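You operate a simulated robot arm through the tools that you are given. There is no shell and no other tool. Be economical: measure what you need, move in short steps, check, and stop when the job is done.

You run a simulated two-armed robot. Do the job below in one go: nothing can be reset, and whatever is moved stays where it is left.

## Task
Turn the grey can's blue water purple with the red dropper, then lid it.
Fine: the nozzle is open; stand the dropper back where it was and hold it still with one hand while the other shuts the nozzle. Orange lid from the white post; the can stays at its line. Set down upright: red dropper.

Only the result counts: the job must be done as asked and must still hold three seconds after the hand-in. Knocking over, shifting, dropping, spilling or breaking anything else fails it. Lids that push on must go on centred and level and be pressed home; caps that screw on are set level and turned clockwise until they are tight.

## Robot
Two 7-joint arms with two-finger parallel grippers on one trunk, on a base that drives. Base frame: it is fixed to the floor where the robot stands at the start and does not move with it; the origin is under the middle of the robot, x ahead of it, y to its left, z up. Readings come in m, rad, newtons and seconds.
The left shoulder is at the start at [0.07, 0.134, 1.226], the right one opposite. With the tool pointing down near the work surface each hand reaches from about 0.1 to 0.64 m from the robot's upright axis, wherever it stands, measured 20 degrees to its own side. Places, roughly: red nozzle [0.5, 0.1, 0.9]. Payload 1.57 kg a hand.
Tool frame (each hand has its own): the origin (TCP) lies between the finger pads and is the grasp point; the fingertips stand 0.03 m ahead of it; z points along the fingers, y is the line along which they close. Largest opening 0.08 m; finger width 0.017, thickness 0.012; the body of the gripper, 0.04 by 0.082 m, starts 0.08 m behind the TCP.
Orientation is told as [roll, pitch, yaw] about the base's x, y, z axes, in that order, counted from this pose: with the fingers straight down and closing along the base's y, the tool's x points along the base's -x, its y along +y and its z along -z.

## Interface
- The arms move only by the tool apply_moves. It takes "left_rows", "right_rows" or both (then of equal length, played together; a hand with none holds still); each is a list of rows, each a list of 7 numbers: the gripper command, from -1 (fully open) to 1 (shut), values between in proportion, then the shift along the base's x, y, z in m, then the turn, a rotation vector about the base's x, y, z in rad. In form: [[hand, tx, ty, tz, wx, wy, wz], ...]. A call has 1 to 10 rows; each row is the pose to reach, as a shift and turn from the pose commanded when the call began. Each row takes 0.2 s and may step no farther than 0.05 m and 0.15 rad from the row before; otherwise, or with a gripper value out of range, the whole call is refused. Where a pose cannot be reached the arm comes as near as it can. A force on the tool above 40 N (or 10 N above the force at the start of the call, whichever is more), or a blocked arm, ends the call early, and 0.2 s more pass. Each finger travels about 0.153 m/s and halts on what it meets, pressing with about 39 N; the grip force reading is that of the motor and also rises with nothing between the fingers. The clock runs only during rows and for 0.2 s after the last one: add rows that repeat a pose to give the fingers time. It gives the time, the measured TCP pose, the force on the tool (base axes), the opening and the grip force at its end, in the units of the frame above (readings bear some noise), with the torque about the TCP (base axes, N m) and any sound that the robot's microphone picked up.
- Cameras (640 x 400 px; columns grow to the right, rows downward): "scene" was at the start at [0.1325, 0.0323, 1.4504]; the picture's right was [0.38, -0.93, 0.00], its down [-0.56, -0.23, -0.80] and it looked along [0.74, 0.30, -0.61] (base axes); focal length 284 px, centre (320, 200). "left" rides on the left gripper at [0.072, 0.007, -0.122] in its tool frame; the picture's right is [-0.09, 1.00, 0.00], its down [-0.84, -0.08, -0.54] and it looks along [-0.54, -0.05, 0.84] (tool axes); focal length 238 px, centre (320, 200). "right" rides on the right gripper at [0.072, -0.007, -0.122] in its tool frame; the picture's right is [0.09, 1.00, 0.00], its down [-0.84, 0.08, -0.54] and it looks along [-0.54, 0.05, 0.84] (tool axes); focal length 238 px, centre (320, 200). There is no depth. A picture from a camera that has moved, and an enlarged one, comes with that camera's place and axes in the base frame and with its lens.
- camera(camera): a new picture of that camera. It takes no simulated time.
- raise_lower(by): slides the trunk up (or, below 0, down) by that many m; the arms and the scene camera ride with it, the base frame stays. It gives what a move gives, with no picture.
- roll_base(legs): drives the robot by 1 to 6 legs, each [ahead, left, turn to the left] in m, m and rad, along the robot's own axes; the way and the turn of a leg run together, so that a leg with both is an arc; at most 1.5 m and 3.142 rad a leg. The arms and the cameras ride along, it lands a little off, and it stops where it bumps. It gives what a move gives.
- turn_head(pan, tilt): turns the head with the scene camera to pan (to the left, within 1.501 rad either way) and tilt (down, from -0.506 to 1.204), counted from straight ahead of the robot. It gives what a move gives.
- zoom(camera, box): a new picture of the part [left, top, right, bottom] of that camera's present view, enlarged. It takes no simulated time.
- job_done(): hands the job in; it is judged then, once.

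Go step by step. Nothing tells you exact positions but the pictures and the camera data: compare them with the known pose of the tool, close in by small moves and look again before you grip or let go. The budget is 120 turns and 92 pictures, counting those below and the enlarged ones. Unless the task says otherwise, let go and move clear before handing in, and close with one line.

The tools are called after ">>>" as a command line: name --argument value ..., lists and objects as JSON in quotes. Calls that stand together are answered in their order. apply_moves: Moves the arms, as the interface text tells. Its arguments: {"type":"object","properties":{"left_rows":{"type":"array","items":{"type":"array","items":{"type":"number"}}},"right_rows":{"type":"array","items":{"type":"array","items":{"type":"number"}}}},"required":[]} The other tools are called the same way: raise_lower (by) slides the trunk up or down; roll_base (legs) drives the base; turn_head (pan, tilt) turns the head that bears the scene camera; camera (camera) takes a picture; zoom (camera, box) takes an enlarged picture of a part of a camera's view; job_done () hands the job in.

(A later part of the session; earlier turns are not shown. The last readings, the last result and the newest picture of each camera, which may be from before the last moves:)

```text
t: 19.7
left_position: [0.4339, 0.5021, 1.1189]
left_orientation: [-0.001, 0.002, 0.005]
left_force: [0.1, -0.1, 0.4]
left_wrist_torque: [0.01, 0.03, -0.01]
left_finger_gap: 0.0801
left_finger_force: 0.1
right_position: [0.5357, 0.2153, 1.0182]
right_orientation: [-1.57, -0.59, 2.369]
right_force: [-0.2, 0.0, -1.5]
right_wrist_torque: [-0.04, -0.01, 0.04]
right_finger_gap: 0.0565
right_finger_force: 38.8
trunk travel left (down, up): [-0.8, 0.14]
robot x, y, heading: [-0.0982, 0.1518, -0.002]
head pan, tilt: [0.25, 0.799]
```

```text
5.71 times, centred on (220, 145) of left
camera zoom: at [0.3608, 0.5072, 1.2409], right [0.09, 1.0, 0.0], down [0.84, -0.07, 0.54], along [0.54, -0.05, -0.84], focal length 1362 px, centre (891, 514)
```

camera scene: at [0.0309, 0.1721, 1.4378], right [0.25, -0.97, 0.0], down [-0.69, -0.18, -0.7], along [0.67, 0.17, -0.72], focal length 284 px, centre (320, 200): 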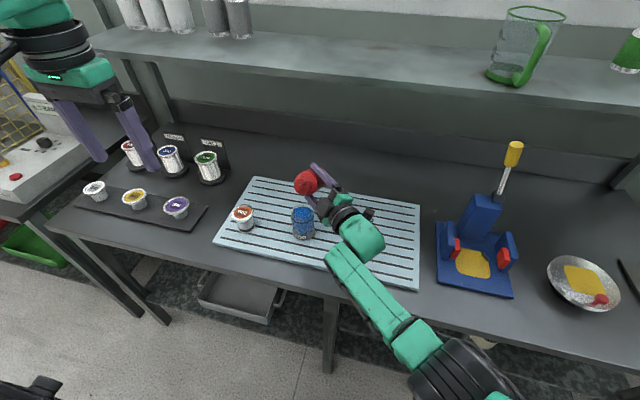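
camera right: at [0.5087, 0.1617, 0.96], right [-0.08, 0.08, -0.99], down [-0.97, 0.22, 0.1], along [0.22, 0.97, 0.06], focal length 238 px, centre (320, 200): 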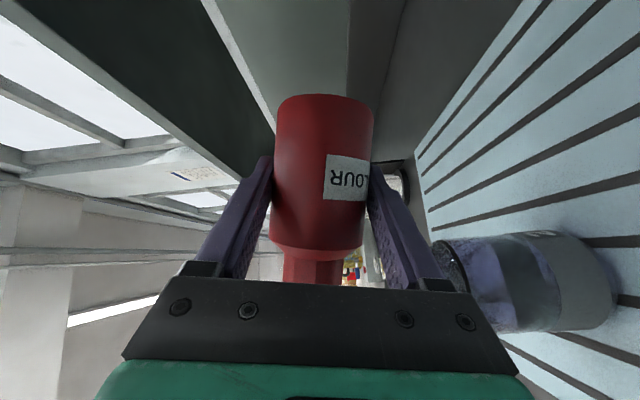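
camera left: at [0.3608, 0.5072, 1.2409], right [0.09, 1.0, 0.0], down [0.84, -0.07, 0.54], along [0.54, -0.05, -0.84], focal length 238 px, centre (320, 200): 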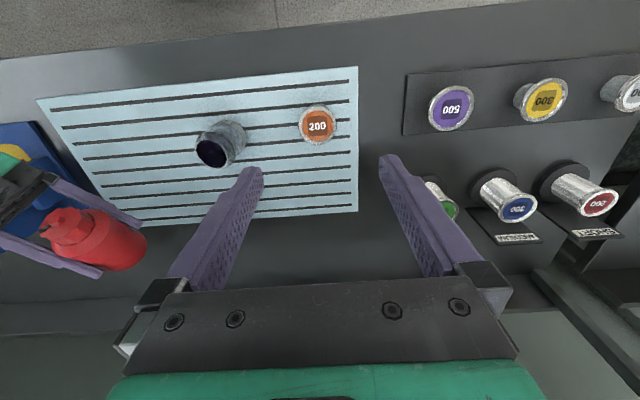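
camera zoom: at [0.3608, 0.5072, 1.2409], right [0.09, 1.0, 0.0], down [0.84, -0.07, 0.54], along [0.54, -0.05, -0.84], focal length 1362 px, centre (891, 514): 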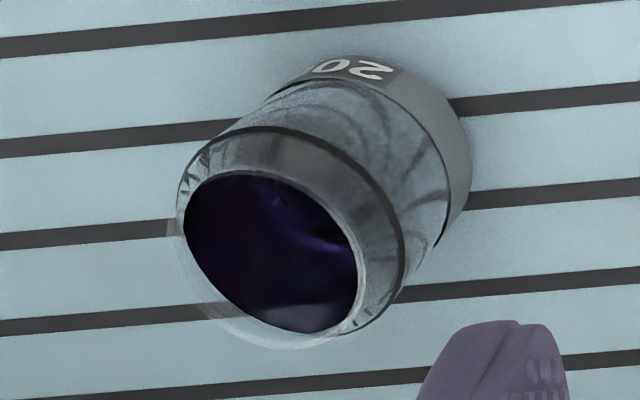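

From above the water shows dark violet-purple, and it didn't change with the last of the pour, so the colour is right. I'll return the dropper upright to its place.

>>> apply_moves --right_rows '[[1, -0.006, -0.012, 0.002, 0.0973, 0.1014, 0], [1, -0.012, -0.025, 0.004, 0.1946, 0.2029, 0], [1, -0.017, -0.037, 0.006, 0.2919, 0.3043, 0], [1, -0.023, -0.05, 0.008, 0.389, 0.4057, 0], [1, -0.029, -0.062, 0.01, 0.4864, 0.507, 0], [1, -0.035, -0.075, 0.012, 0.5837, 0.6086, 0], [1, -0.04, -0.087, 0.012, 0.681, 0.71, 0], [1, -0.04, -0.087, 0.012, 0.681, 0.71, 0]]'

>>> apply_moves --right_rows '[[1, -0.005, 0, -0.015, -0.094, 0.09, 0], [1, -0.01, 0, -0.03, -0.188, 0.18, 0], [1, -0.015, 0, -0.05, -0.281, 0.27, 0], [1, -0.019, 0, -0.07, -0.375, 0.36, 0], [1, -0.019, 0, -0.085, -0.375, 0.36, 0], [1, -0.019, 0, -0.085, -0.375, 0.36, 0]]'

>>> zoom --camera "scene" --box '[215, 180, 435, 310]'

```text
t: 21.5
left_position: [0.4316, 0.5037, 1.1193]
left_orientation: [-0.001, 0.0, 0.004]
left_force: [0.5, -0.9, 0.7]
left_wrist_torque: [-0.03, 0.0, 0.0]
left_finger_gap: 0.0801
left_finger_force: 0.1
right_position: [0.4953, 0.1274, 1.0302]
right_orientation: [0.221, -1.563, 0.58]
right_force: [-0.1, -0.1, -1.9]
right_wrist_torque: [-0.02, -0.01, 0.02]
right_finger_gap: 0.0564
right_finger_force: 38.7
trunk travel left (down, up): [-0.8, 0.14]
robot x, y, heading: [-0.1001, 0.1536, -0.001]
head pan, tilt: [0.25, 0.799]
```

```text
t: 22.9
left_position: [0.4306, 0.5012, 1.1197]
left_orientation: [-0.001, -0.001, 0.001]
left_force: [-0.7, -0.1, 0.4]
left_wrist_torque: [0.01, -0.01, 0.01]
left_finger_gap: 0.0802
left_finger_force: 0.0
right_position: [0.477, 0.1297, 0.9465]
right_orientation: [-0.005, -1.043, 0.807]
right_force: [-0.3, 0.0, -1.7]
right_wrist_torque: [-0.04, 0.06, 0.02]
right_finger_gap: 0.057
right_finger_force: 38.2
trunk travel left (down, up): [-0.8, 0.14]
robot x, y, heading: [-0.0978, 0.1508, 0.002]
head pan, tilt: [0.25, 0.799]
```

```text
2.91 times, centred on (325, 245) of scene
camera zoom: at [0.0306, 0.1699, 1.4379], right [0.25, -0.97, 0.0], down [-0.69, -0.18, -0.7], along [0.67, 0.17, -0.72], focal length 827 px, centre (306, 69)
```

zoom: 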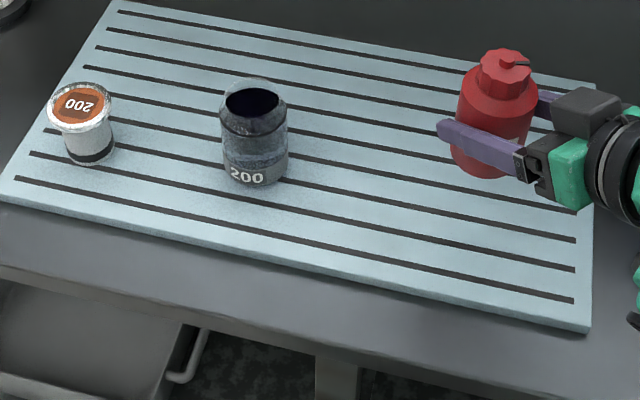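

Orientation matches the grasp exactly. Lowering the dropper to where it stood.

>>> apply_moves --right_rows '[[1, 0, -0.001, -0.03, 0, 0, 0], [1, 0, -0.001, -0.06, 0, 0, 0], [1, 0, -0.001, -0.076, 0, 0, 0], [1, 0, -0.001, -0.083, 0, 0, 0], [1, 0, -0.001, -0.083, 0, 0, 0]]'

>>> camera --camera "right"

>>> zoom --camera "scene" --box '[215, 180, 435, 310]'

```text
t: 24.1
left_position: [0.4315, 0.5022, 1.1197]
left_orientation: [-0.001, -0.001, 0.002]
left_force: [-0.2, -0.8, 0.2]
left_wrist_torque: [0.04, -0.01, 0.02]
left_finger_gap: 0.0803
left_finger_force: 0.0
right_position: [0.4762, 0.1271, 0.8624]
right_orientation: [-0.006, -1.043, 0.806]
right_force: [0.0, -0.5, -1.4]
right_wrist_torque: [-0.03, -0.03, -0.03]
right_finger_gap: 0.0565
right_finger_force: 39.2
trunk travel left (down, up): [-0.8, 0.14]
robot x, y, heading: [-0.101, 0.151, 0.003]
head pan, tilt: [0.25, 0.799]
```

```text
50 pictures are left
camera right: at [0.3826, 0.0205, 0.8624], right [-0.75, 0.66, -0.08], down [-0.09, 0.02, 1.0], along [0.66, 0.75, 0.04], focal length 238 px, centre (320, 200)
```

right: 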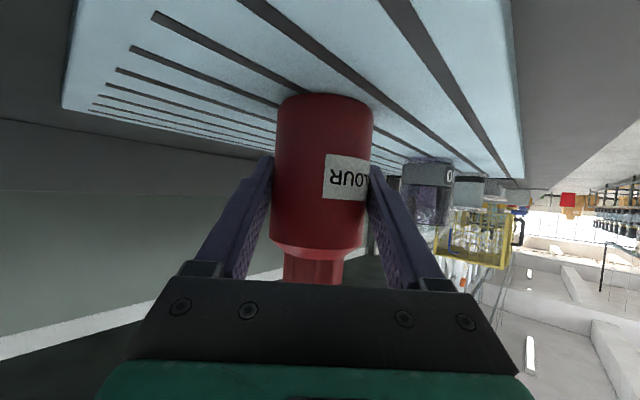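

```text
2.91 times, centred on (325, 245) of scene
camera zoom: at [0.0308, 0.17, 1.4379], right [0.25, -0.97, 0.0], down [-0.69, -0.18, -0.7], along [0.67, 0.17, -0.72], focal length 827 px, centre (306, 69)
```

zoom: 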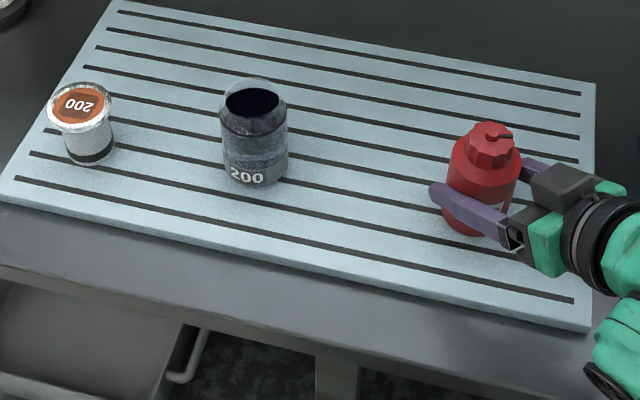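

It is about 2 mm short and just above the board. I'll ease it in until it touches.

>>> apply_moves --right_rows '[[1, 0, 0.002, -0.001, 0, 0, 0], [1, 0, 0.002, -0.002, 0, 0, 0], [1, 0, 0.002, -0.002, 0, 0, 0]]'

>>> camera --camera "right"

```text
t: 24.9
left_position: [0.4323, 0.5025, 1.1203]
left_orientation: [-0.001, -0.001, 0.004]
left_force: [0.1, 0.1, -0.3]
left_wrist_torque: [0.01, 0.0, 0.02]
left_finger_gap: 0.08
left_finger_force: 0.0
right_position: [0.4768, 0.1299, 0.8621]
right_orientation: [-0.007, -1.047, 0.809]
right_force: [3.1, -2.0, 5.9]
right_wrist_torque: [-0.1, 0.03, 0.02]
right_finger_gap: 0.0566
right_finger_force: 38.9
trunk travel left (down, up): [-0.8, 0.14]
robot x, y, heading: [-0.0988, 0.1479, -0.001]
head pan, tilt: [0.25, 0.799]
```

```text
48 pictures are left
camera right: at [0.3825, 0.0234, 0.8617], right [-0.75, 0.66, -0.08], down [-0.09, 0.02, 1.0], along [0.66, 0.75, 0.05], focal length 238 px, centre (320, 200)
```

right: 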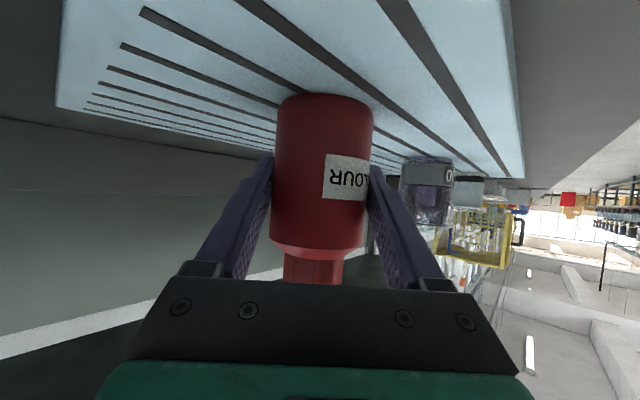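

The dropper stands on the board again, within a millimetre, still held by the right hand. Now I bring the left hand over the nozzle.

>>> apply_moves --left_rows '[[-1, 0.006, -0.046, 0, 0, 0, 0], [-1, 0.012, -0.092, 0, 0, 0, 0], [-1, 0.018, -0.138, 0, 0, 0, 0], [-1, 0.024, -0.184, 0, 0, 0, 0], [-1, 0.03, -0.23, 0, 0, 0, 0], [-1, 0.035, -0.276, 0, 0, 0, 0], [-1, 0.04, -0.322, 0, 0, 0, 0], [-1, 0.045, -0.371, 0, 0, 0, 0], [-1, 0.045, -0.371, -0.04, 0, 0, 0]]'

>>> camera --camera "left"

>>> camera --camera "scene"

```text
t: 26.9
left_position: [0.3747, 0.2423, 1.0896]
left_orientation: [-0.002, -0.004, 0.004]
left_force: [-0.3, 0.8, -0.8]
left_wrist_torque: [0.02, 0.03, 0.01]
left_finger_gap: 0.0802
left_finger_force: 0.1
left hand out of reach, approached as far as the arm can: row 4, 5, 6, 7, 8, 9
right_position: [0.4752, 0.1293, 0.8635]
right_orientation: [-0.01, -1.045, 0.811]
right_force: [3.3, 2.2, 14.1]
right_wrist_torque: [0.04, 0.19, -0.03]
right_finger_gap: 0.0567
right_finger_force: 38.9
trunk travel left (down, up): [-0.8, 0.14]
robot x, y, heading: [-0.0978, 0.1515, -0.0]
head pan, tilt: [0.25, 0.799]
```

```text
47 pictures are left
camera left: at [0.3016, 0.2495, 1.2123], right [0.09, 1.0, 0.0], down [0.84, -0.07, 0.55], along [0.54, -0.05, -0.84], focal length 238 px, centre (320, 200)
```

left: 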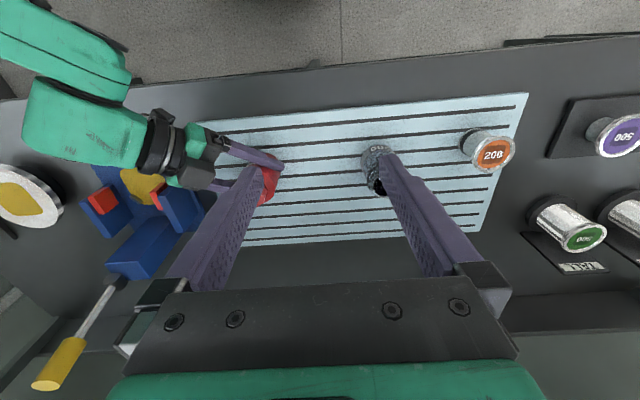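

```text
46 pictures are left
camera scene: at [0.0283, 0.1704, 1.4382], right [0.25, -0.97, 0.0], down [-0.69, -0.18, -0.7], along [0.68, 0.17, -0.72], focal length 284 px, centre (320, 200)
```

scene: 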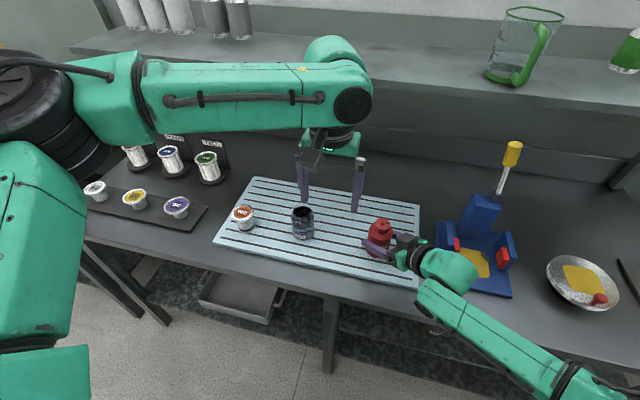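

The left arm can't get to the nozzle from this base position. I'll let go of the standing dropper, retreat both hands, and re-park the base further right.

>>> apply_moves --right_rows '[[0.4, 0, 0, 0, 0, 0, 0], [-1, 0, 0, 0, 0, 0, 0], [-1, 0, 0, 0, 0, 0, 0], [-1, 0, 0, 0, 0, 0, 0]]'

>>> camera --camera "right"

```text
t: 27.9
left_position: [0.3758, 0.2444, 1.0886]
left_orientation: [-0.003, -0.003, 0.004]
left_force: [0.3, -0.6, -0.3]
left_wrist_torque: [-0.01, 0.02, -0.03]
left_finger_gap: 0.0798
left_finger_force: 0.0
right_position: [0.4763, 0.1294, 0.8605]
right_orientation: [-0.005, -1.043, 0.807]
right_force: [-0.2, -1.0, 0.1]
right_wrist_torque: [0.01, -0.01, 0.02]
right_finger_gap: 0.08
right_finger_force: 0.0
trunk travel left (down, up): [-0.8, 0.14]
robot x, y, heading: [-0.0969, 0.1519, 0.002]
head pan, tilt: [0.25, 0.799]
```

```text
45 pictures are left
camera right: at [0.3822, 0.023, 0.8602], right [-0.75, 0.66, -0.08], down [-0.09, 0.02, 1.0], along [0.66, 0.75, 0.04], focal length 238 px, centre (320, 200)
```

right: 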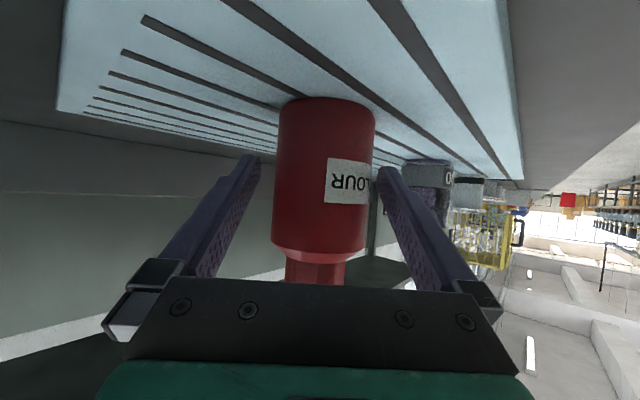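

The dropper stands free. Retreating the right hand along its axis and up, and the left hand back out.

>>> apply_moves --right_rows '[[-1, -0.024, -0.025, 0.02, 0, 0, 0], [-1, -0.048, -0.05, 0.04, 0, 0, 0], [-1, -0.072, -0.075, 0.06, 0, 0, 0], [-1, -0.078, -0.085, 0.1, 0, 0, 0], [-1, -0.078, -0.085, 0.14, 0, 0, 0], [-1, -0.078, -0.085, 0.18, 0, 0, 0]]' --left_rows '[[-1, 0, 0.04, 0.02, 0, 0, 0], [-1, 0, 0.08, 0.04, 0, 0, 0], [-1, 0, 0.12, 0.05, 0, 0, 0], [-1, 0, 0.16, 0.05, 0, 0, 0], [-1, 0, 0.2, 0.05, 0, 0, 0], [-1, 0, 0.24, 0.05, 0, 0, 0]]'

>>> roll_base --legs '[[0.04, -0.17, 0]]'

>>> camera --camera "scene"

```text
t: 29.3
left_position: [0.3763, 0.4827, 1.1391]
left_orientation: [-0.001, -0.001, 0.002]
left_force: [-0.3, 0.1, -0.5]
left_wrist_torque: [0.02, -0.01, 0.0]
left_finger_gap: 0.08
left_finger_force: 0.1
right_position: [0.3962, 0.0472, 1.0405]
right_orientation: [-0.007, -1.041, 0.808]
right_force: [0.6, 0.3, 0.5]
right_wrist_torque: [-0.02, 0.03, -0.04]
right_finger_gap: 0.0798
right_finger_force: 0.1
trunk travel left (down, up): [-0.8, 0.14]
robot x, y, heading: [-0.105, 0.1504, 0.003]
head pan, tilt: [0.25, 0.799]
```

```text
t: 30.8
left_position: [0.4163, 0.3159, 1.1388]
left_orientation: [-0.004, 0.0, 0.002]
left_force: [0.8, 0.4, -0.1]
left_wrist_torque: [0.02, 0.02, 0.02]
left_finger_gap: 0.0803
left_finger_force: 0.1
right_position: [0.4359, -0.1196, 1.0391]
right_orientation: [-0.01, -1.043, 0.809]
right_force: [-0.6, -0.4, 0.4]
right_wrist_torque: [0.02, 0.0, 0.01]
right_finger_gap: 0.0801
right_finger_force: 0.1
trunk travel left (down, up): [-0.8, 0.14]
robot x, y, heading: [-0.0618, -0.0154, 0.007]
head pan, tilt: [0.25, 0.799]
```

```text
44 pictures are left
camera scene: at [0.0693, 0.0063, 1.4379], right [0.25, -0.97, 0.0], down [-0.69, -0.18, -0.7], along [0.68, 0.17, -0.72], focal length 284 px, centre (320, 200)
```

scene: 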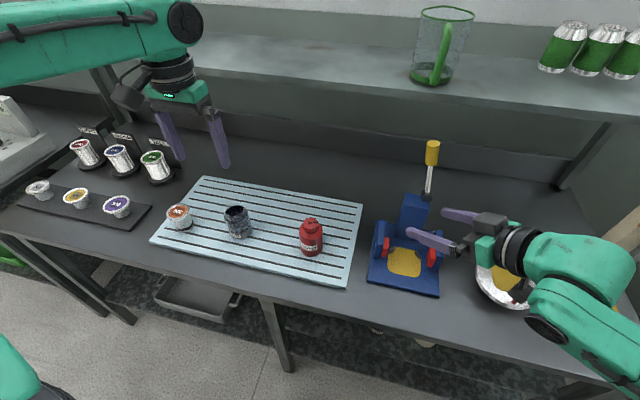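

The base is re-parked and nothing was disturbed. Right hand goes back to the pre-grasp behind the dropper.

>>> apply_moves --right_rows '[[-1, -0.01, 0.042, 0, 0, 0, 0], [-1, -0.02, 0.085, 0, 0, 0, 0], [-1, -0.032, 0.13, 0, 0, 0, 0], [-1, -0.036, 0.172, 0, 0, 0, 0], [-1, -0.032, 0.174, -0.04, 0, 0, 0], [-1, -0.031, 0.174, -0.08, 0, 0, 0], [-1, -0.031, 0.174, -0.117, 0, 0, 0]]'

>>> camera --camera "right"

>>> zoom --camera "scene" --box '[140, 150, 460, 350]'

```text
t: 32.4
left_position: [0.4169, 0.3147, 1.1392]
left_orientation: [-0.001, 0.0, 0.003]
left_force: [-0.2, 0.2, 0.0]
left_wrist_torque: [-0.05, 0.02, -0.02]
left_finger_gap: 0.0801
left_finger_force: 0.1
right_position: [0.4072, 0.0555, 0.9194]
right_orientation: [-0.006, -1.045, 0.807]
right_force: [-0.1, 0.1, 0.1]
right_wrist_torque: [0.01, 0.01, -0.01]
right_finger_gap: 0.0802
right_finger_force: 0.0
trunk travel left (down, up): [-0.8, 0.14]
robot x, y, heading: [-0.0608, -0.0171, 0.0]
head pan, tilt: [0.25, 0.799]
```

```text
43 pictures are left
camera right: at [0.3125, -0.0505, 0.9205], right [-0.75, 0.66, -0.08], down [-0.09, 0.02, 1.0], along [0.66, 0.75, 0.04], focal length 238 px, centre (320, 200)
```

right: 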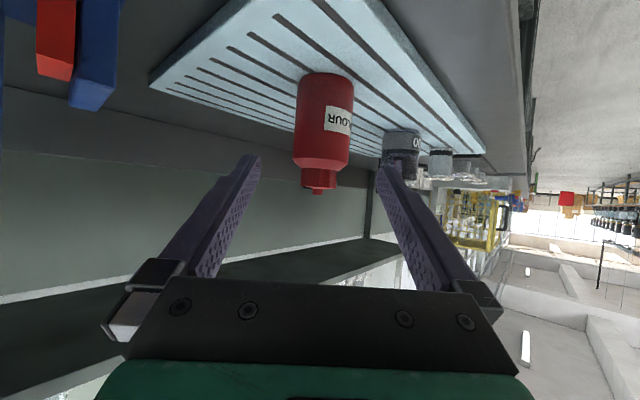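

```text
2.00 times, centred on (300, 250) of scene
camera zoom: at [0.0701, 0.0043, 1.4379], right [0.25, -0.97, 0.0], down [-0.69, -0.18, -0.7], along [0.68, 0.17, -0.72], focal length 569 px, centre (360, 100)
```

zoom: 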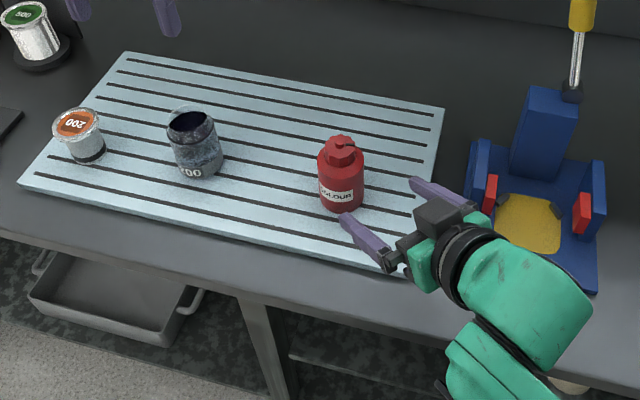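

Same aim as before. I'll advance and grip the dropper to hold it still.

>>> apply_moves --right_rows '[[-1, 0.017, 0.019, -0.015, 0, 0, 0], [-1, 0.034, 0.037, -0.029, 0, 0, 0], [-1, 0.052, 0.056, -0.044, 0, 0, 0], [-1, 0.069, 0.074, -0.0575, 0, 0, 0], [-1, 0.069, 0.074, -0.0575, 0, 0, 0], [-0.2, 0.069, 0.074, -0.0575, 0, 0, 0], [0.4, 0.069, 0.074, -0.0575, 0, 0, 0], [1, 0.069, 0.074, -0.0575, 0, 0, 0], [1, 0.069, 0.074, -0.0575, 0, 0, 0]]'

>>> camera --camera "right"

```text
t: 34.4
left_position: [0.4175, 0.315, 1.1411]
left_orientation: [0.0, -0.001, 0.002]
left_force: [-0.3, -1.0, 0.1]
left_wrist_torque: [0.01, 0.0, 0.01]
left_finger_gap: 0.0798
left_finger_force: 0.1
right_position: [0.4745, 0.126, 0.8635]
right_orientation: [-0.005, -1.043, 0.805]
right_force: [0.9, 0.1, -0.1]
right_wrist_torque: [-0.02, -0.04, -0.01]
right_finger_gap: 0.0567
right_finger_force: 38.5
trunk travel left (down, up): [-0.8, 0.14]
robot x, y, heading: [-0.0608, -0.0149, -0.001]
head pan, tilt: [0.25, 0.799]
```

```text
41 pictures are left
camera right: at [0.381, 0.0199, 0.8632], right [-0.75, 0.66, -0.08], down [-0.09, 0.02, 1.0], along [0.66, 0.75, 0.04], focal length 238 px, centre (320, 200)
```

right: 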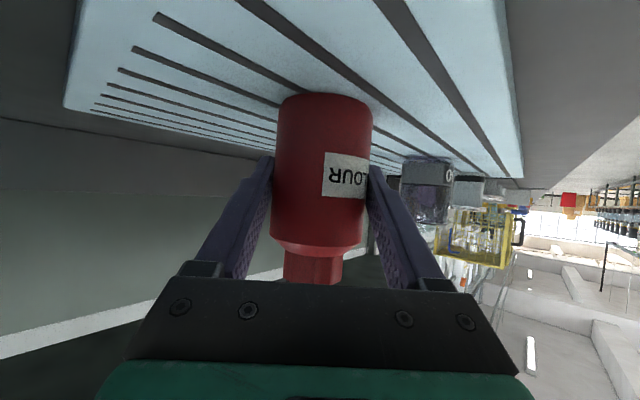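

Held still. Now the left hand moves over the nozzle at a safe height.

>>> apply_moves --left_rows '[[-1, 0.012, -0.04, -0.012, 0, 0, 0], [-1, 0.024, -0.08, -0.024, 0, 0, 0], [-1, 0.036, -0.12, -0.036, 0, 0, 0], [-1, 0.048, -0.16, -0.048, 0, 0, 0], [-1, 0.0585, -0.186, -0.06, 0, 0, 0], [-1, 0.0585, -0.186, -0.09, 0, 0, 0]]'

>>> camera --camera "left"

>>> camera --camera "scene"

```text
t: 35.8
left_position: [0.4646, 0.135, 1.0519]
left_orientation: [-0.002, -0.003, 0.002]
left_force: [-0.4, 0.0, -0.3]
left_wrist_torque: [0.0, 0.04, -0.01]
left_finger_gap: 0.0802
left_finger_force: 0.0
left hand out of reach, approached as far as the arm can: row 5, 6
right_position: [0.475, 0.1267, 0.8624]
right_orientation: [-0.004, -1.044, 0.806]
right_force: [-1.2, 0.0, 0.8]
right_wrist_torque: [-0.01, -0.03, -0.01]
right_finger_gap: 0.0566
right_finger_force: 39.2
trunk travel left (down, up): [-0.8, 0.14]
robot x, y, heading: [-0.0618, -0.015, 0.002]
head pan, tilt: [0.25, 0.799]
```

```text
40 pictures are left
camera left: at [0.3907, 0.1417, 1.1747], right [0.09, 1.0, 0.0], down [0.84, -0.07, 0.54], along [0.54, -0.05, -0.84], focal length 238 px, centre (320, 200)
```

left: 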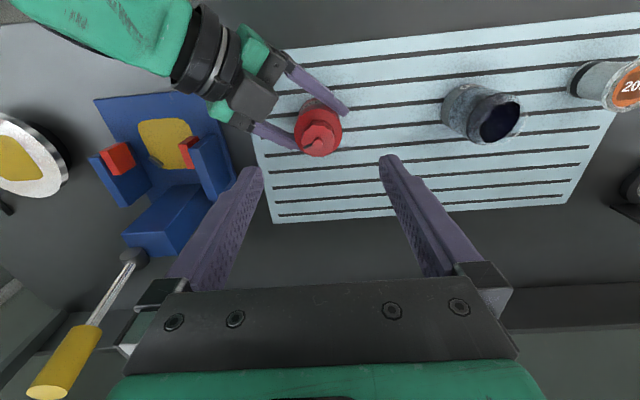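

```text
39 pictures are left
camera scene: at [0.0699, 0.0035, 1.438], right [0.25, -0.97, 0.0], down [-0.69, -0.18, -0.7], along [0.68, 0.17, -0.72], focal length 284 px, centre (320, 200)
```

scene: 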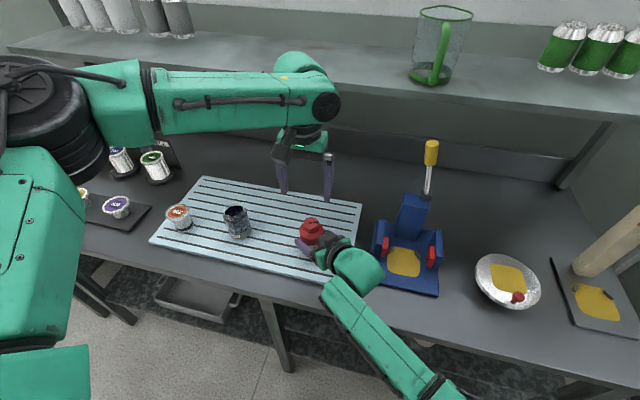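

The left hand is about 1 cm short with its wrist straight. I'll turn it clockwise a bit, which suits the forearm and keeps its camera off the right hand, while lowering.

>>> apply_moves --left_rows '[[-1, 0.0, -0.002, -0.01, 0, 0, -0.14], [-1, 0.004, -0.004, -0.02, 0, 0, -0.28], [-1, 0.008, -0.006, -0.03, 0, 0, -0.42], [-1, 0.012, -0.008, -0.04, 0, 0, -0.5], [-1, 0.012, -0.008, -0.055, 0, 0, -0.5]]'

>>> camera --camera "left"

```text
t: 37.0
left_position: [0.4551, 0.1427, 1.0041]
left_orientation: [0.001, -0.002, -0.5]
left_force: [0.6, -0.6, -0.3]
left_wrist_torque: [-0.01, 0.0, 0.01]
left_finger_gap: 0.08
left_finger_force: 0.0
left hand out of reach, approached as far as the arm can: row 2, 3, 4, 5
right_position: [0.475, 0.1263, 0.8644]
right_orientation: [-0.007, -1.043, 0.803]
right_force: [-0.5, 0.0, 0.9]
right_wrist_torque: [-0.02, -0.04, -0.04]
right_finger_gap: 0.0566
right_finger_force: 39.2
trunk travel left (down, up): [-0.8, 0.14]
robot x, y, heading: [-0.0606, -0.0139, -0.003]
head pan, tilt: [0.25, 0.799]
```

```text
38 pictures are left
camera left: at [0.3938, 0.1813, 1.1268], right [0.56, 0.83, 0.0], down [0.7, -0.47, 0.54], along [0.45, -0.3, -0.84], focal length 238 px, centre (320, 200)
```

left: 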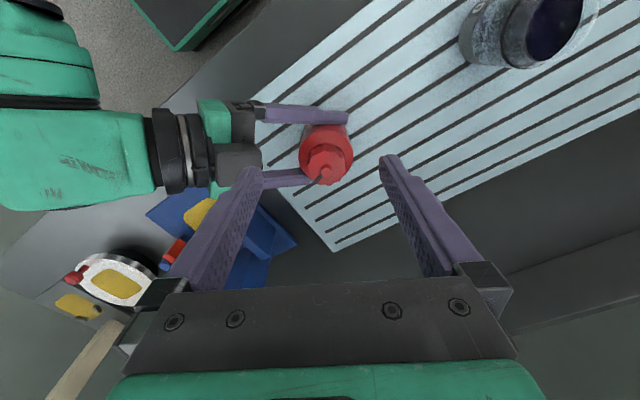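

The left arm is still at its reach limit here, so I need the base closer. I'll release the dropper, clear both hands, drive 7 cm ahead and test the left reach before gripping again.

>>> apply_moves --left_rows '[[-1, -0.01, 0.04, 0.03, 0, 0, 0.1], [-1, -0.02, 0.08, 0.06, 0, 0, 0.2], [-1, -0.03, 0.12, 0.1, 0, 0, 0.3], [-1, -0.04, 0.16, 0.13, 0, 0, 0.4], [-1, -0.05, 0.2, 0.15, 0, 0, 0.5], [-1, -0.05, 0.22, 0.15, 0, 0, 0.5]]' --right_rows '[[0.4, 0, 0, 0, 0, 0, 0], [-1, 0, 0, 0, 0, 0, 0], [-1, 0, 0, 0, 0, 0, 0], [-1, -0.024, -0.025, 0.02, 0, 0, 0], [-1, -0.048, -0.05, 0.04, 0, 0, 0], [-1, -0.07, -0.073, 0.059, 0, 0, 0]]'

>>> apply_moves --right_rows '[[-1, 0, -0.02, 0.04, 0, 0, 0], [-1, 0.0, -0.04, 0.08, 0, 0, 0], [-1, 0.0, -0.06, 0.12, 0, 0, 0]]'

>>> roll_base --legs '[[0.07, 0, 0]]'

>>> camera --camera "scene"

```text
refused: row 1 steps farther than a row can; nothing moved
```

```text
t: 37.8
left_position: [0.457, 0.1358, 1.0113]
left_orientation: [-0.005, -0.021, -0.5]
left_force: [-0.3, -0.8, 0.6]
left_wrist_torque: [0.01, 0.01, 0.0]
left_finger_gap: 0.0801
left_finger_force: 0.1
right_position: [0.4734, 0.0649, 0.9637]
right_orientation: [-0.006, -1.011, 0.804]
right_force: [-0.4, 0.5, 0.9]
right_wrist_torque: [0.02, -0.03, 0.01]
right_finger_gap: 0.08
right_finger_force: 0.0
trunk travel left (down, up): [-0.8, 0.14]
robot x, y, heading: [-0.0647, -0.0153, 0.001]
head pan, tilt: [0.25, 0.799]
stopped in row 3 (left hand): the force on the tool passed its limit (the readings are from after the stop); the commanded pose is now the measured one
```

```text
t: 38.8
left_position: [0.5264, 0.1361, 1.0122]
left_orientation: [-0.004, -0.025, -0.501]
left_force: [-0.6, -0.2, -0.5]
left_wrist_torque: [-0.03, 0.0, -0.06]
left_finger_gap: 0.0797
left_finger_force: 0.2
right_position: [0.5398, 0.0651, 0.965]
right_orientation: [-0.009, -1.012, 0.809]
right_force: [1.2, 0.3, 0.6]
right_wrist_torque: [-0.02, -0.04, -0.01]
right_finger_gap: 0.0798
right_finger_force: 0.1
trunk travel left (down, up): [-0.8, 0.14]
robot x, y, heading: [0.0095, -0.0141, 0.003]
head pan, tilt: [0.25, 0.799]
```

```text
37 pictures are left
camera scene: at [0.1356, 0.0031, 1.4384], right [0.25, -0.97, 0.0], down [-0.69, -0.18, -0.7], along [0.68, 0.17, -0.71], focal length 284 px, centre (320, 200)
```

scene: 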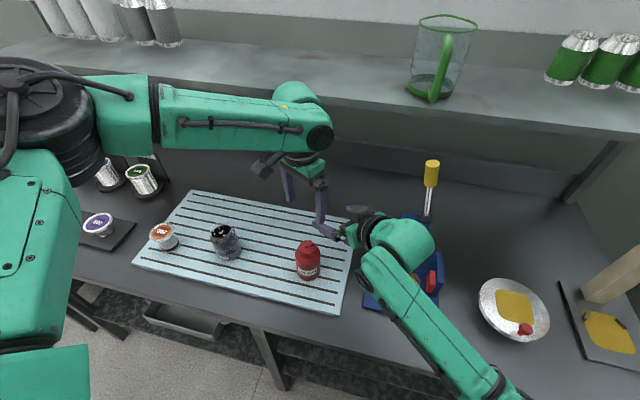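

A mistake: the first call was refused and the dependent moves still ran, so the right hand opened while rising and touched the left hand. I'll check the dropper closely before doing anything.

>>> zoom --camera "scene" --box '[250, 180, 370, 310]'

>>> camera --camera "right"

```text
3.08 times, centred on (310, 245) of scene
camera zoom: at [0.1356, 0.0031, 1.4384], right [0.25, -0.97, 0.0], down [-0.69, -0.18, -0.7], along [0.68, 0.17, -0.71], focal length 875 px, centre (351, 62)
```

zoom: 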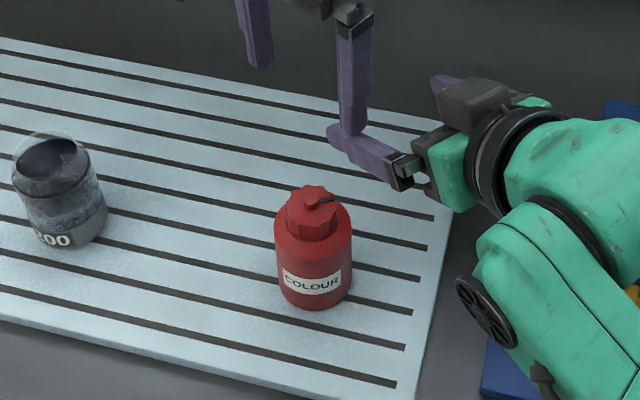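

```text
35 pictures are left
camera right: at [0.4458, -0.0398, 0.9692], right [-0.75, 0.66, -0.08], down [-0.07, 0.05, 1.0], along [0.66, 0.75, 0.01], focal length 238 px, centre (320, 200)
```

right: 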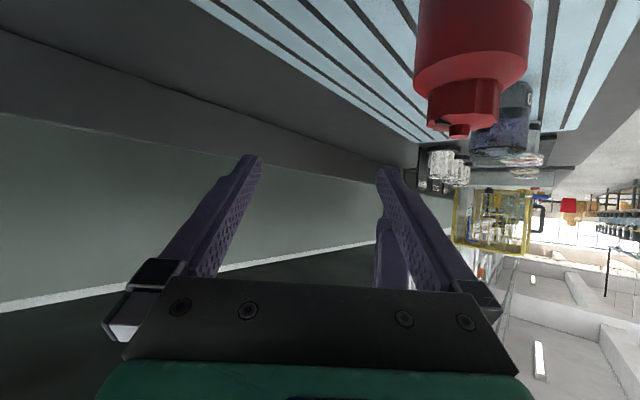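

The dropper is still upright but has slid roughly 1 cm; I'll put it exactly back with the grip pose later. First I separate the hands: left straight up and away, one safe call.

>>> apply_moves --left_rows '[[-1, 0, 0, 0.04, 0, 0, 0], [-1, 0, 0, 0.08, 0, 0, 0], [-1, -0.01, 0.03, 0.11, 0, 0, 0.12], [-1, -0.02, 0.06, 0.13, 0, 0, 0.24], [-1, -0.03, 0.1, 0.14, 0, 0, 0.36], [-1, -0.04, 0.14, 0.14, 0, 0, 0.48], [-1, -0.05, 0.18, 0.14, 0, 0, 0.5], [-1, -0.05, 0.22, 0.14, 0, 0, 0.5]]'

```text
t: 40.6
left_position: [0.479, 0.3583, 1.1512]
left_orientation: [-0.005, -0.02, 0.0]
left_force: [0.0, 0.3, -0.8]
left_wrist_torque: [-0.03, -0.02, -0.05]
left_finger_gap: 0.0801
left_finger_force: 0.0
right_position: [0.5425, 0.0666, 0.9636]
right_orientation: [-0.008, -1.01, 0.808]
right_force: [0.6, -0.7, -0.5]
right_wrist_torque: [0.02, 0.07, -0.03]
right_finger_gap: 0.0798
right_finger_force: 0.0
trunk travel left (down, up): [-0.8, 0.14]
robot x, y, heading: [0.0095, -0.0178, -0.002]
head pan, tilt: [0.25, 0.799]
```

Left is clear. Now the right hand rises, goes back behind the dropper and down to pre-grasp.

>>> apply_moves --right_rows '[[-1, 0, -0.01, 0.04, 0.012, -0.012, 0], [-1, -0.01, -0.015, 0.07, 0.024, -0.023, 0], [-1, -0.05, -0.02, 0.08, 0.024, -0.023, 0], [-1, -0.09, -0.025, 0.08, 0.024, -0.023, 0], [-1, -0.1325, -0.025, 0.075, 0.024, -0.023, 0], [-1, -0.1325, -0.025, 0.035, 0.024, -0.023, 0], [-1, -0.1325, -0.025, -0.005, 0.024, -0.023, 0], [-1, -0.1325, -0.025, -0.042, 0.024, -0.023, 0]]'

>>> camera --camera "right"

```text
t: 42.4
left_position: [0.4787, 0.357, 1.1519]
left_orientation: [-0.006, -0.022, 0.001]
left_force: [0.5, 0.2, 0.2]
left_wrist_torque: [-0.01, -0.03, 0.02]
left_finger_gap: 0.0802
left_finger_force: 0.0
right_position: [0.4089, 0.0432, 0.9223]
right_orientation: [-0.004, -1.043, 0.806]
right_force: [-0.6, -0.1, -0.4]
right_wrist_torque: [0.0, -0.02, 0.01]
right_finger_gap: 0.0803
right_finger_force: 0.2
trunk travel left (down, up): [-0.8, 0.14]
robot x, y, heading: [0.0089, -0.0188, -0.0]
head pan, tilt: [0.25, 0.799]
```

```text
34 pictures are left
camera right: at [0.3164, -0.0632, 0.9206], right [-0.75, 0.66, -0.08], down [-0.09, 0.02, 1.0], along [0.66, 0.75, 0.04], focal length 238 px, centre (320, 200)
```

right: 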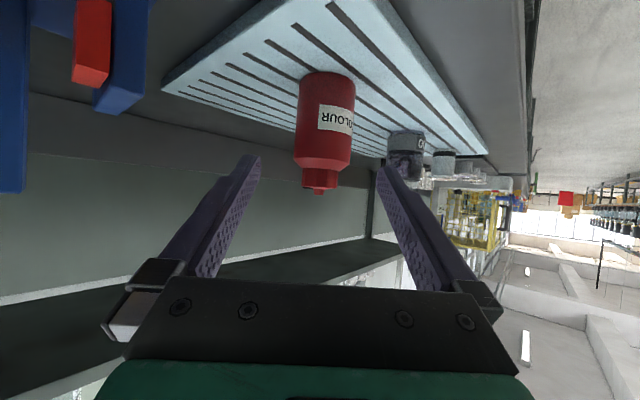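

The dropper is now about 4 mm / 12.5 mm off its place, standing. I'll grip it.

>>> apply_moves --right_rows '[[-1, 0.018, 0.018, -0.015, 0, 0, 0], [-1, 0.036, 0.037, -0.03, 0, 0, 0], [-1, 0.054, 0.055, -0.045, 0, 0, 0], [-1, 0.0715, 0.0735, -0.06, 0, 0, 0], [-1, 0.0715, 0.0735, -0.06, 0, 0, 0], [-0.2, 0.0715, 0.0735, -0.06, 0, 0, 0], [0.4, 0.0715, 0.0735, -0.06, 0, 0, 0], [1, 0.0715, 0.0735, -0.06, 0, 0, 0], [1, 0.0715, 0.0735, -0.06, 0, 0, 0]]'

>>> camera --camera "right"

```text
t: 44.4
left_position: [0.4793, 0.3569, 1.1528]
left_orientation: [-0.003, -0.023, -0.001]
left_force: [1.2, 0.2, -0.1]
left_wrist_torque: [0.04, 0.03, 0.03]
left_finger_gap: 0.08
left_finger_force: 0.0
right_position: [0.4816, 0.1138, 0.8609]
right_orientation: [-0.006, -1.041, 0.806]
right_force: [-0.2, 0.4, 0.7]
right_wrist_torque: [0.05, -0.04, -0.03]
right_finger_gap: 0.0569
right_finger_force: 39.0
trunk travel left (down, up): [-0.8, 0.14]
robot x, y, heading: [0.0091, -0.0141, 0.003]
head pan, tilt: [0.25, 0.799]
```

```text
33 pictures are left
camera right: at [0.3875, 0.0077, 0.86], right [-0.75, 0.66, -0.08], down [-0.09, 0.02, 1.0], along [0.66, 0.75, 0.04], focal length 238 px, centre (320, 200)
```

right: 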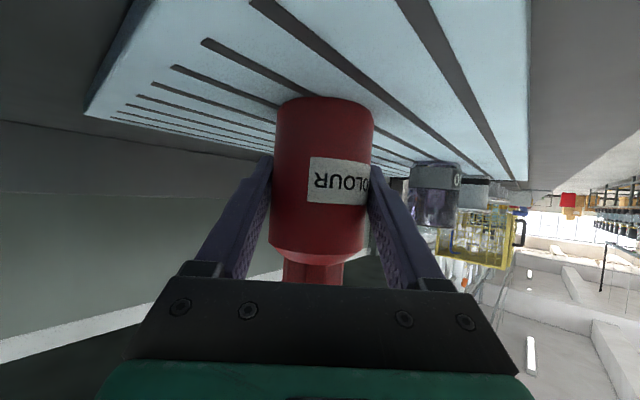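

Gripped. I'll lift it a few millimetres, shift it back to its original place and lower, then compare with the original view.

>>> apply_moves --right_rows '[[1, 0, 0, 0.006, 0, 0, 0], [1, -0.0025, 0.007, 0.007, 0, 0, 0], [1, -0.005, 0.0145, 0.007, 0, 0, 0], [1, -0.005, 0.0145, 0.002, 0, 0, 0], [1, -0.005, 0.0145, -0.0005, 0, 0, 0], [1, -0.005, 0.0145, -0.0005, 0, 0, 0]]'

>>> camera --camera "right"

```text
t: 45.8
left_position: [0.4778, 0.3571, 1.1513]
left_orientation: [-0.005, -0.022, 0.001]
left_force: [-0.8, -0.2, 0.5]
left_wrist_torque: [-0.01, 0.0, 0.01]
left_finger_gap: 0.0802
left_finger_force: 0.0
right_position: [0.4767, 0.1295, 0.8611]
right_orientation: [-0.004, -1.042, 0.806]
right_force: [0.0, 0.1, -1.0]
right_wrist_torque: [-0.02, -0.02, -0.02]
right_finger_gap: 0.0565
right_finger_force: 38.4
trunk travel left (down, up): [-0.8, 0.14]
robot x, y, heading: [0.0069, -0.0161, 0.003]
head pan, tilt: [0.25, 0.799]
```

```text
32 pictures are left
camera right: at [0.3822, 0.0232, 0.8601], right [-0.75, 0.66, -0.08], down [-0.09, 0.02, 1.0], along [0.66, 0.75, 0.04], focal length 238 px, centre (320, 200)
```

right: 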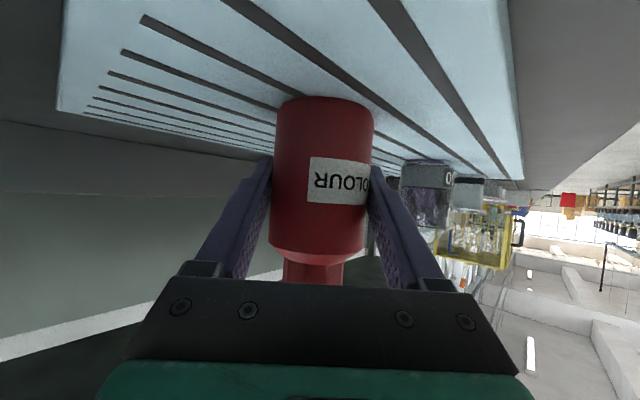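

It matches the original view. I set it down fully and bring the left hand over the nozzle again from the closer base.

>>> apply_moves --left_rows '[[-1, 0, -0.038, -0.005, 0.001, 0.007, 0], [-1, 0, -0.076, -0.015, 0.003, 0.014, 0], [-1, 0, -0.114, -0.025, 0.005, 0.022, 0], [-1, 0, -0.152, -0.04, 0.005, 0.022, 0], [-1, 0, -0.19, -0.06, 0.005, 0.022, 0], [-1, -0.001, -0.227, -0.08, 0.005, 0.022, 0], [-1, -0.001, -0.227, -0.1, 0.005, 0.022, 0]]' --right_rows '[[1, 0, 0, -0.001, 0, 0, 0], [1, 0, 0, -0.0015, 0, 0, 0], [1, 0, 0, -0.0015, 0, 0, 0], [1, 0, 0, -0.0015, 0, 0, 0], [1, 0, 0, -0.0015, 0, 0, 0], [1, 0, 0, -0.0015, 0, 0, 0], [1, 0, 0, -0.0015, 0, 0, 0]]'

>>> camera --camera "left"

```text
t: 47.4
left_position: [0.4785, 0.1299, 1.0529]
left_orientation: [0.0, -0.003, 0.002]
left_force: [-0.4, 0.0, 0.5]
left_wrist_torque: [-0.02, 0.01, 0.0]
left_finger_gap: 0.08
left_finger_force: 0.0
right_position: [0.4754, 0.1298, 0.8596]
right_orientation: [-0.006, -1.044, 0.808]
right_force: [0.2, -0.3, 5.0]
right_wrist_torque: [0.08, 0.1, 0.02]
right_finger_gap: 0.0565
right_finger_force: 38.9
trunk travel left (down, up): [-0.8, 0.14]
robot x, y, heading: [0.0112, -0.0175, -0.001]
head pan, tilt: [0.25, 0.799]
```

```text
31 pictures are left
camera left: at [0.4047, 0.1359, 1.1752], right [0.09, 1.0, 0.0], down [0.84, -0.08, 0.54], along [0.54, -0.05, -0.84], focal length 238 px, centre (320, 200)
```

left: 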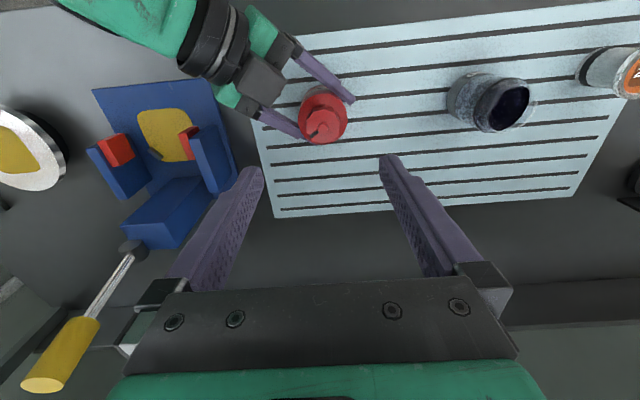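

The left hand reaches now. I'll narrow its opening, turn it +0.5 rad to get turning room, and lower to just above the nozzle.

>>> apply_moves --left_rows '[[-0.8, -0.001, 0, -0.02, 0, 0, 0.125], [-0.6, -0.002, 0, -0.04, 0, 0, 0.25], [-0.4, -0.0025, 0, -0.06, 0, 0, 0.375], [-0.4, -0.0025, 0, -0.075, 0, 0, 0.5], [-0.4, -0.0025, 0, -0.085, 0, 0, 0.5]]'

>>> camera --camera "left"

>>> zoom --camera "scene" --box '[230, 150, 390, 310]'

```text
t: 48.6
left_position: [0.4727, 0.1286, 0.9653]
left_orientation: [0.001, 0.0, 0.501]
left_force: [-0.5, 0.6, 0.1]
left_wrist_torque: [-0.02, 0.01, 0.04]
left_finger_gap: 0.0561
left_finger_force: 0.1
right_position: [0.4753, 0.1302, 0.8602]
right_orientation: [-0.006, -1.045, 0.806]
right_force: [1.4, 0.1, 6.9]
right_wrist_torque: [0.08, 0.12, -0.02]
right_finger_gap: 0.0569
right_finger_force: 39.0
trunk travel left (down, up): [-0.8, 0.14]
robot x, y, heading: [0.0118, -0.0135, 0.002]
head pan, tilt: [0.25, 0.799]
```

```text
30 pictures are left
camera left: at [0.4061, 0.1003, 1.0886], right [-0.4, 0.92, 0.0], down [0.77, 0.33, 0.54], along [0.5, 0.22, -0.84], focal length 238 px, centre (320, 200)
```

left: 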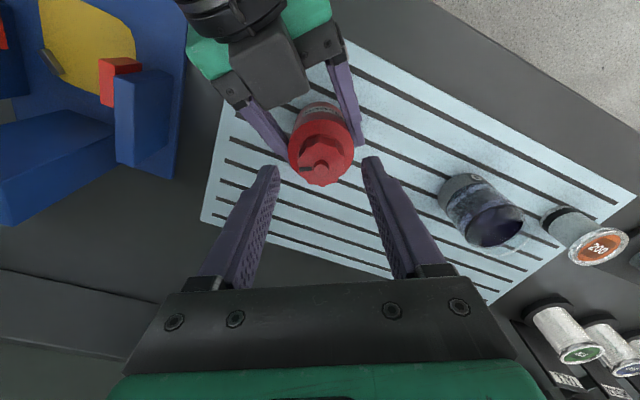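

```text
2.50 times, centred on (310, 230) of scene
camera zoom: at [0.139, 0.0028, 1.438], right [0.25, -0.97, 0.0], down [-0.69, -0.18, -0.7], along [0.68, 0.17, -0.72], focal length 711 px, centre (345, 125)
```

zoom: 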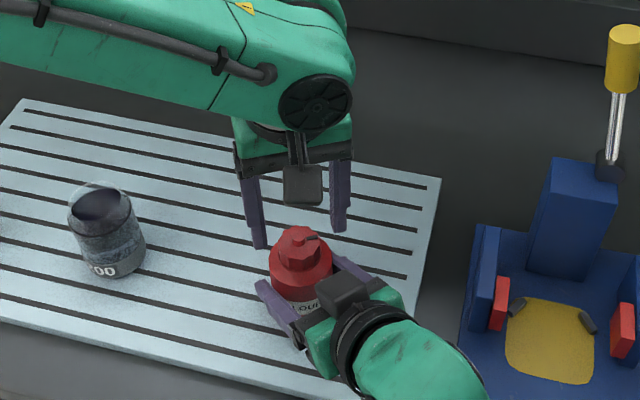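

Laterally aligned on the nozzle. I'll correct 4 mm forward and lower onto it, fingers open around the knob.

>>> apply_moves --left_rows '[[-0.4, 0.0035, 0.002, -0.01, 0, 0, 0], [-0.4, 0.0035, 0.002, -0.025, 0, 0, 0], [-0.4, 0.0035, 0.002, -0.04, 0, 0, 0], [-0.4, 0.0035, 0.002, -0.04, 0, 0, 0]]'

>>> camera --camera "left"

>>> zoom --camera "scene" --box '[260, 180, 380, 300]'

```text
t: 49.6
left_position: [0.4749, 0.1329, 0.9287]
left_orientation: [-0.002, -0.002, 0.501]
left_force: [-0.2, 0.3, 0.3]
left_wrist_torque: [0.02, -0.01, 0.01]
left_finger_gap: 0.0558
left_finger_force: 0.0
left hand out of reach, approached as far as the arm can: row 3, 4
right_position: [0.4767, 0.1291, 0.8593]
right_orientation: [-0.005, -1.045, 0.805]
right_force: [0.7, -1.2, 5.9]
right_wrist_torque: [0.14, 0.13, -0.04]
right_finger_gap: 0.0566
right_finger_force: 38.8
trunk travel left (down, up): [-0.8, 0.14]
robot x, y, heading: [0.0107, -0.0151, 0.003]
head pan, tilt: [0.25, 0.799]
```

```text
28 pictures are left
camera left: at [0.407, 0.1033, 1.0517], right [-0.4, 0.92, 0.0], down [0.77, 0.33, 0.54], along [0.5, 0.21, -0.84], focal length 238 px, centre (320, 200)
```

left: 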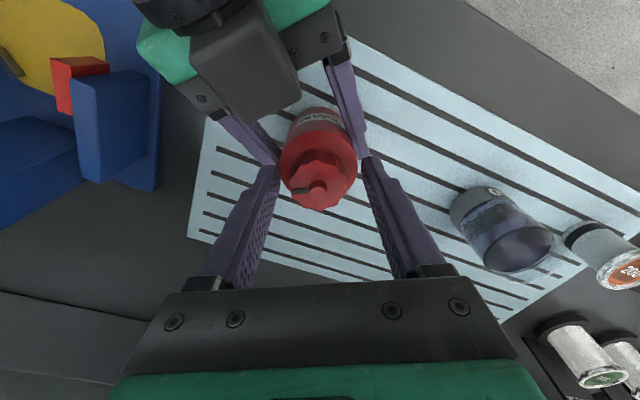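

```text
3.33 times, centred on (320, 240) of scene
camera zoom: at [0.139, 0.0028, 1.438], right [0.25, -0.97, 0.0], down [-0.69, -0.18, -0.7], along [0.68, 0.17, -0.72], focal length 948 px, centre (320, 67)
```

zoom: 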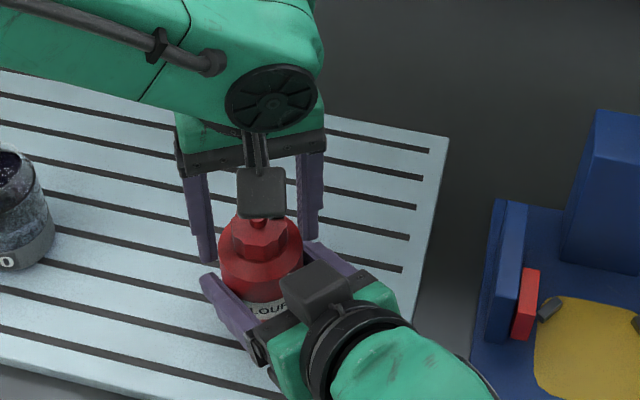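

Fingers straddle the knob, tips about 1 cm below its top, just at the arm's limit. I'll close on the knob and try the first bit of clockwise turn.

>>> apply_moves --left_rows '[[0.1, 0, 0, 0, 0, 0, 0], [0.5, 0, 0, 0, 0, 0, 0], [1, 0, 0, 0, 0, 0, 0], [1, 0, 0, 0, 0, 0, 0]]'

>>> camera --camera "left"

```text
t: 50.6
left_position: [0.4745, 0.1315, 0.9294]
left_orientation: [-0.003, -0.001, 0.5]
left_force: [4.9, -9.4, -2.0]
left_wrist_torque: [-0.23, 0.09, -0.02]
left_finger_gap: 0.0347
left_finger_force: 38.8
right_position: [0.4754, 0.1307, 0.8601]
right_orientation: [-0.004, -1.044, 0.809]
right_force: [-4.8, 7.9, 5.5]
right_wrist_torque: [-0.41, -0.28, 0.04]
right_finger_gap: 0.0567
right_finger_force: 38.9
trunk travel left (down, up): [-0.8, 0.14]
robot x, y, heading: [0.011, -0.017, -0.001]
head pan, tilt: [0.25, 0.799]
```

```text
26 pictures are left
camera left: at [0.4073, 0.1029, 1.0519], right [-0.4, 0.92, 0.0], down [0.77, 0.33, 0.54], along [0.5, 0.21, -0.84], focal length 238 px, centre (320, 200)
```

left: 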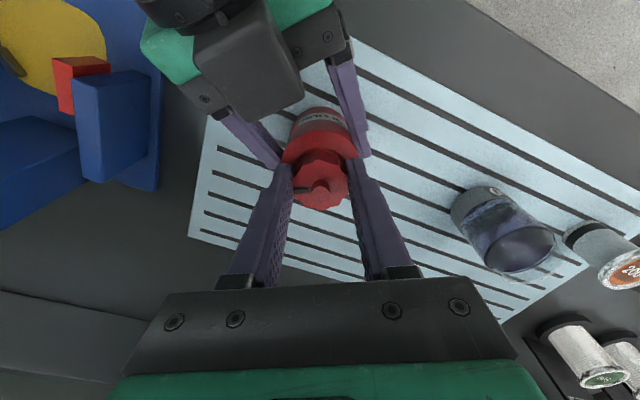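

The knob is gripped (35 mm). Turning clockwise in small steps, with a small centring shift.

>>> apply_moves --left_rows '[[1, 0.0005, -0.0008, 0, 0, 0, -0.1], [1, 0.001, -0.0015, 0, 0, 0, -0.2], [1, 0.001, -0.0015, 0, 0, 0, -0.3], [1, 0.001, -0.0015, 0, 0, 0, -0.4], [1, 0.001, -0.0015, 0, 0, 0, -0.5], [1, 0.001, -0.0015, 0, 0, 0, -0.6]]'

>>> camera --camera "left"

```text
t: 52.0
left_position: [0.4749, 0.1341, 0.928]
left_orientation: [0.002, -0.001, -0.101]
left_force: [3.0, -2.3, 0.4]
left_wrist_torque: [-0.02, 0.16, 0.04]
left_finger_gap: 0.0345
left_finger_force: 39.1
right_position: [0.4748, 0.1287, 0.8595]
right_orientation: [-0.006, -1.043, 0.807]
right_force: [-1.6, 2.9, 6.0]
right_wrist_torque: [0.14, -0.33, -0.04]
right_finger_gap: 0.0565
right_finger_force: 39.1
trunk travel left (down, up): [-0.8, 0.14]
robot x, y, heading: [0.0091, -0.0154, 0.001]
head pan, tilt: [0.25, 0.799]
```

```text
25 pictures are left
camera left: at [0.4031, 0.1469, 1.0519], right [0.19, 0.98, 0.0], down [0.82, -0.16, 0.54], along [0.53, -0.1, -0.84], focal length 238 px, centre (320, 200)
```

left: 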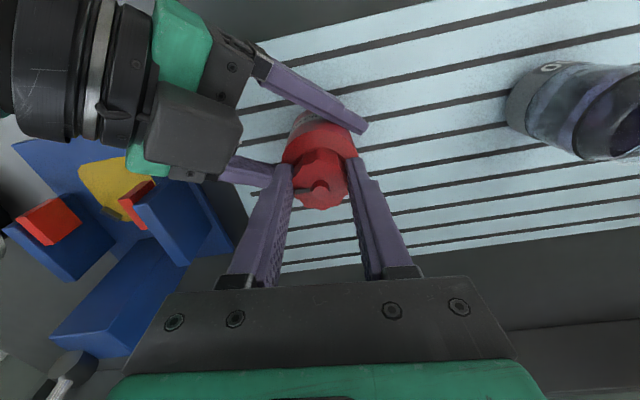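

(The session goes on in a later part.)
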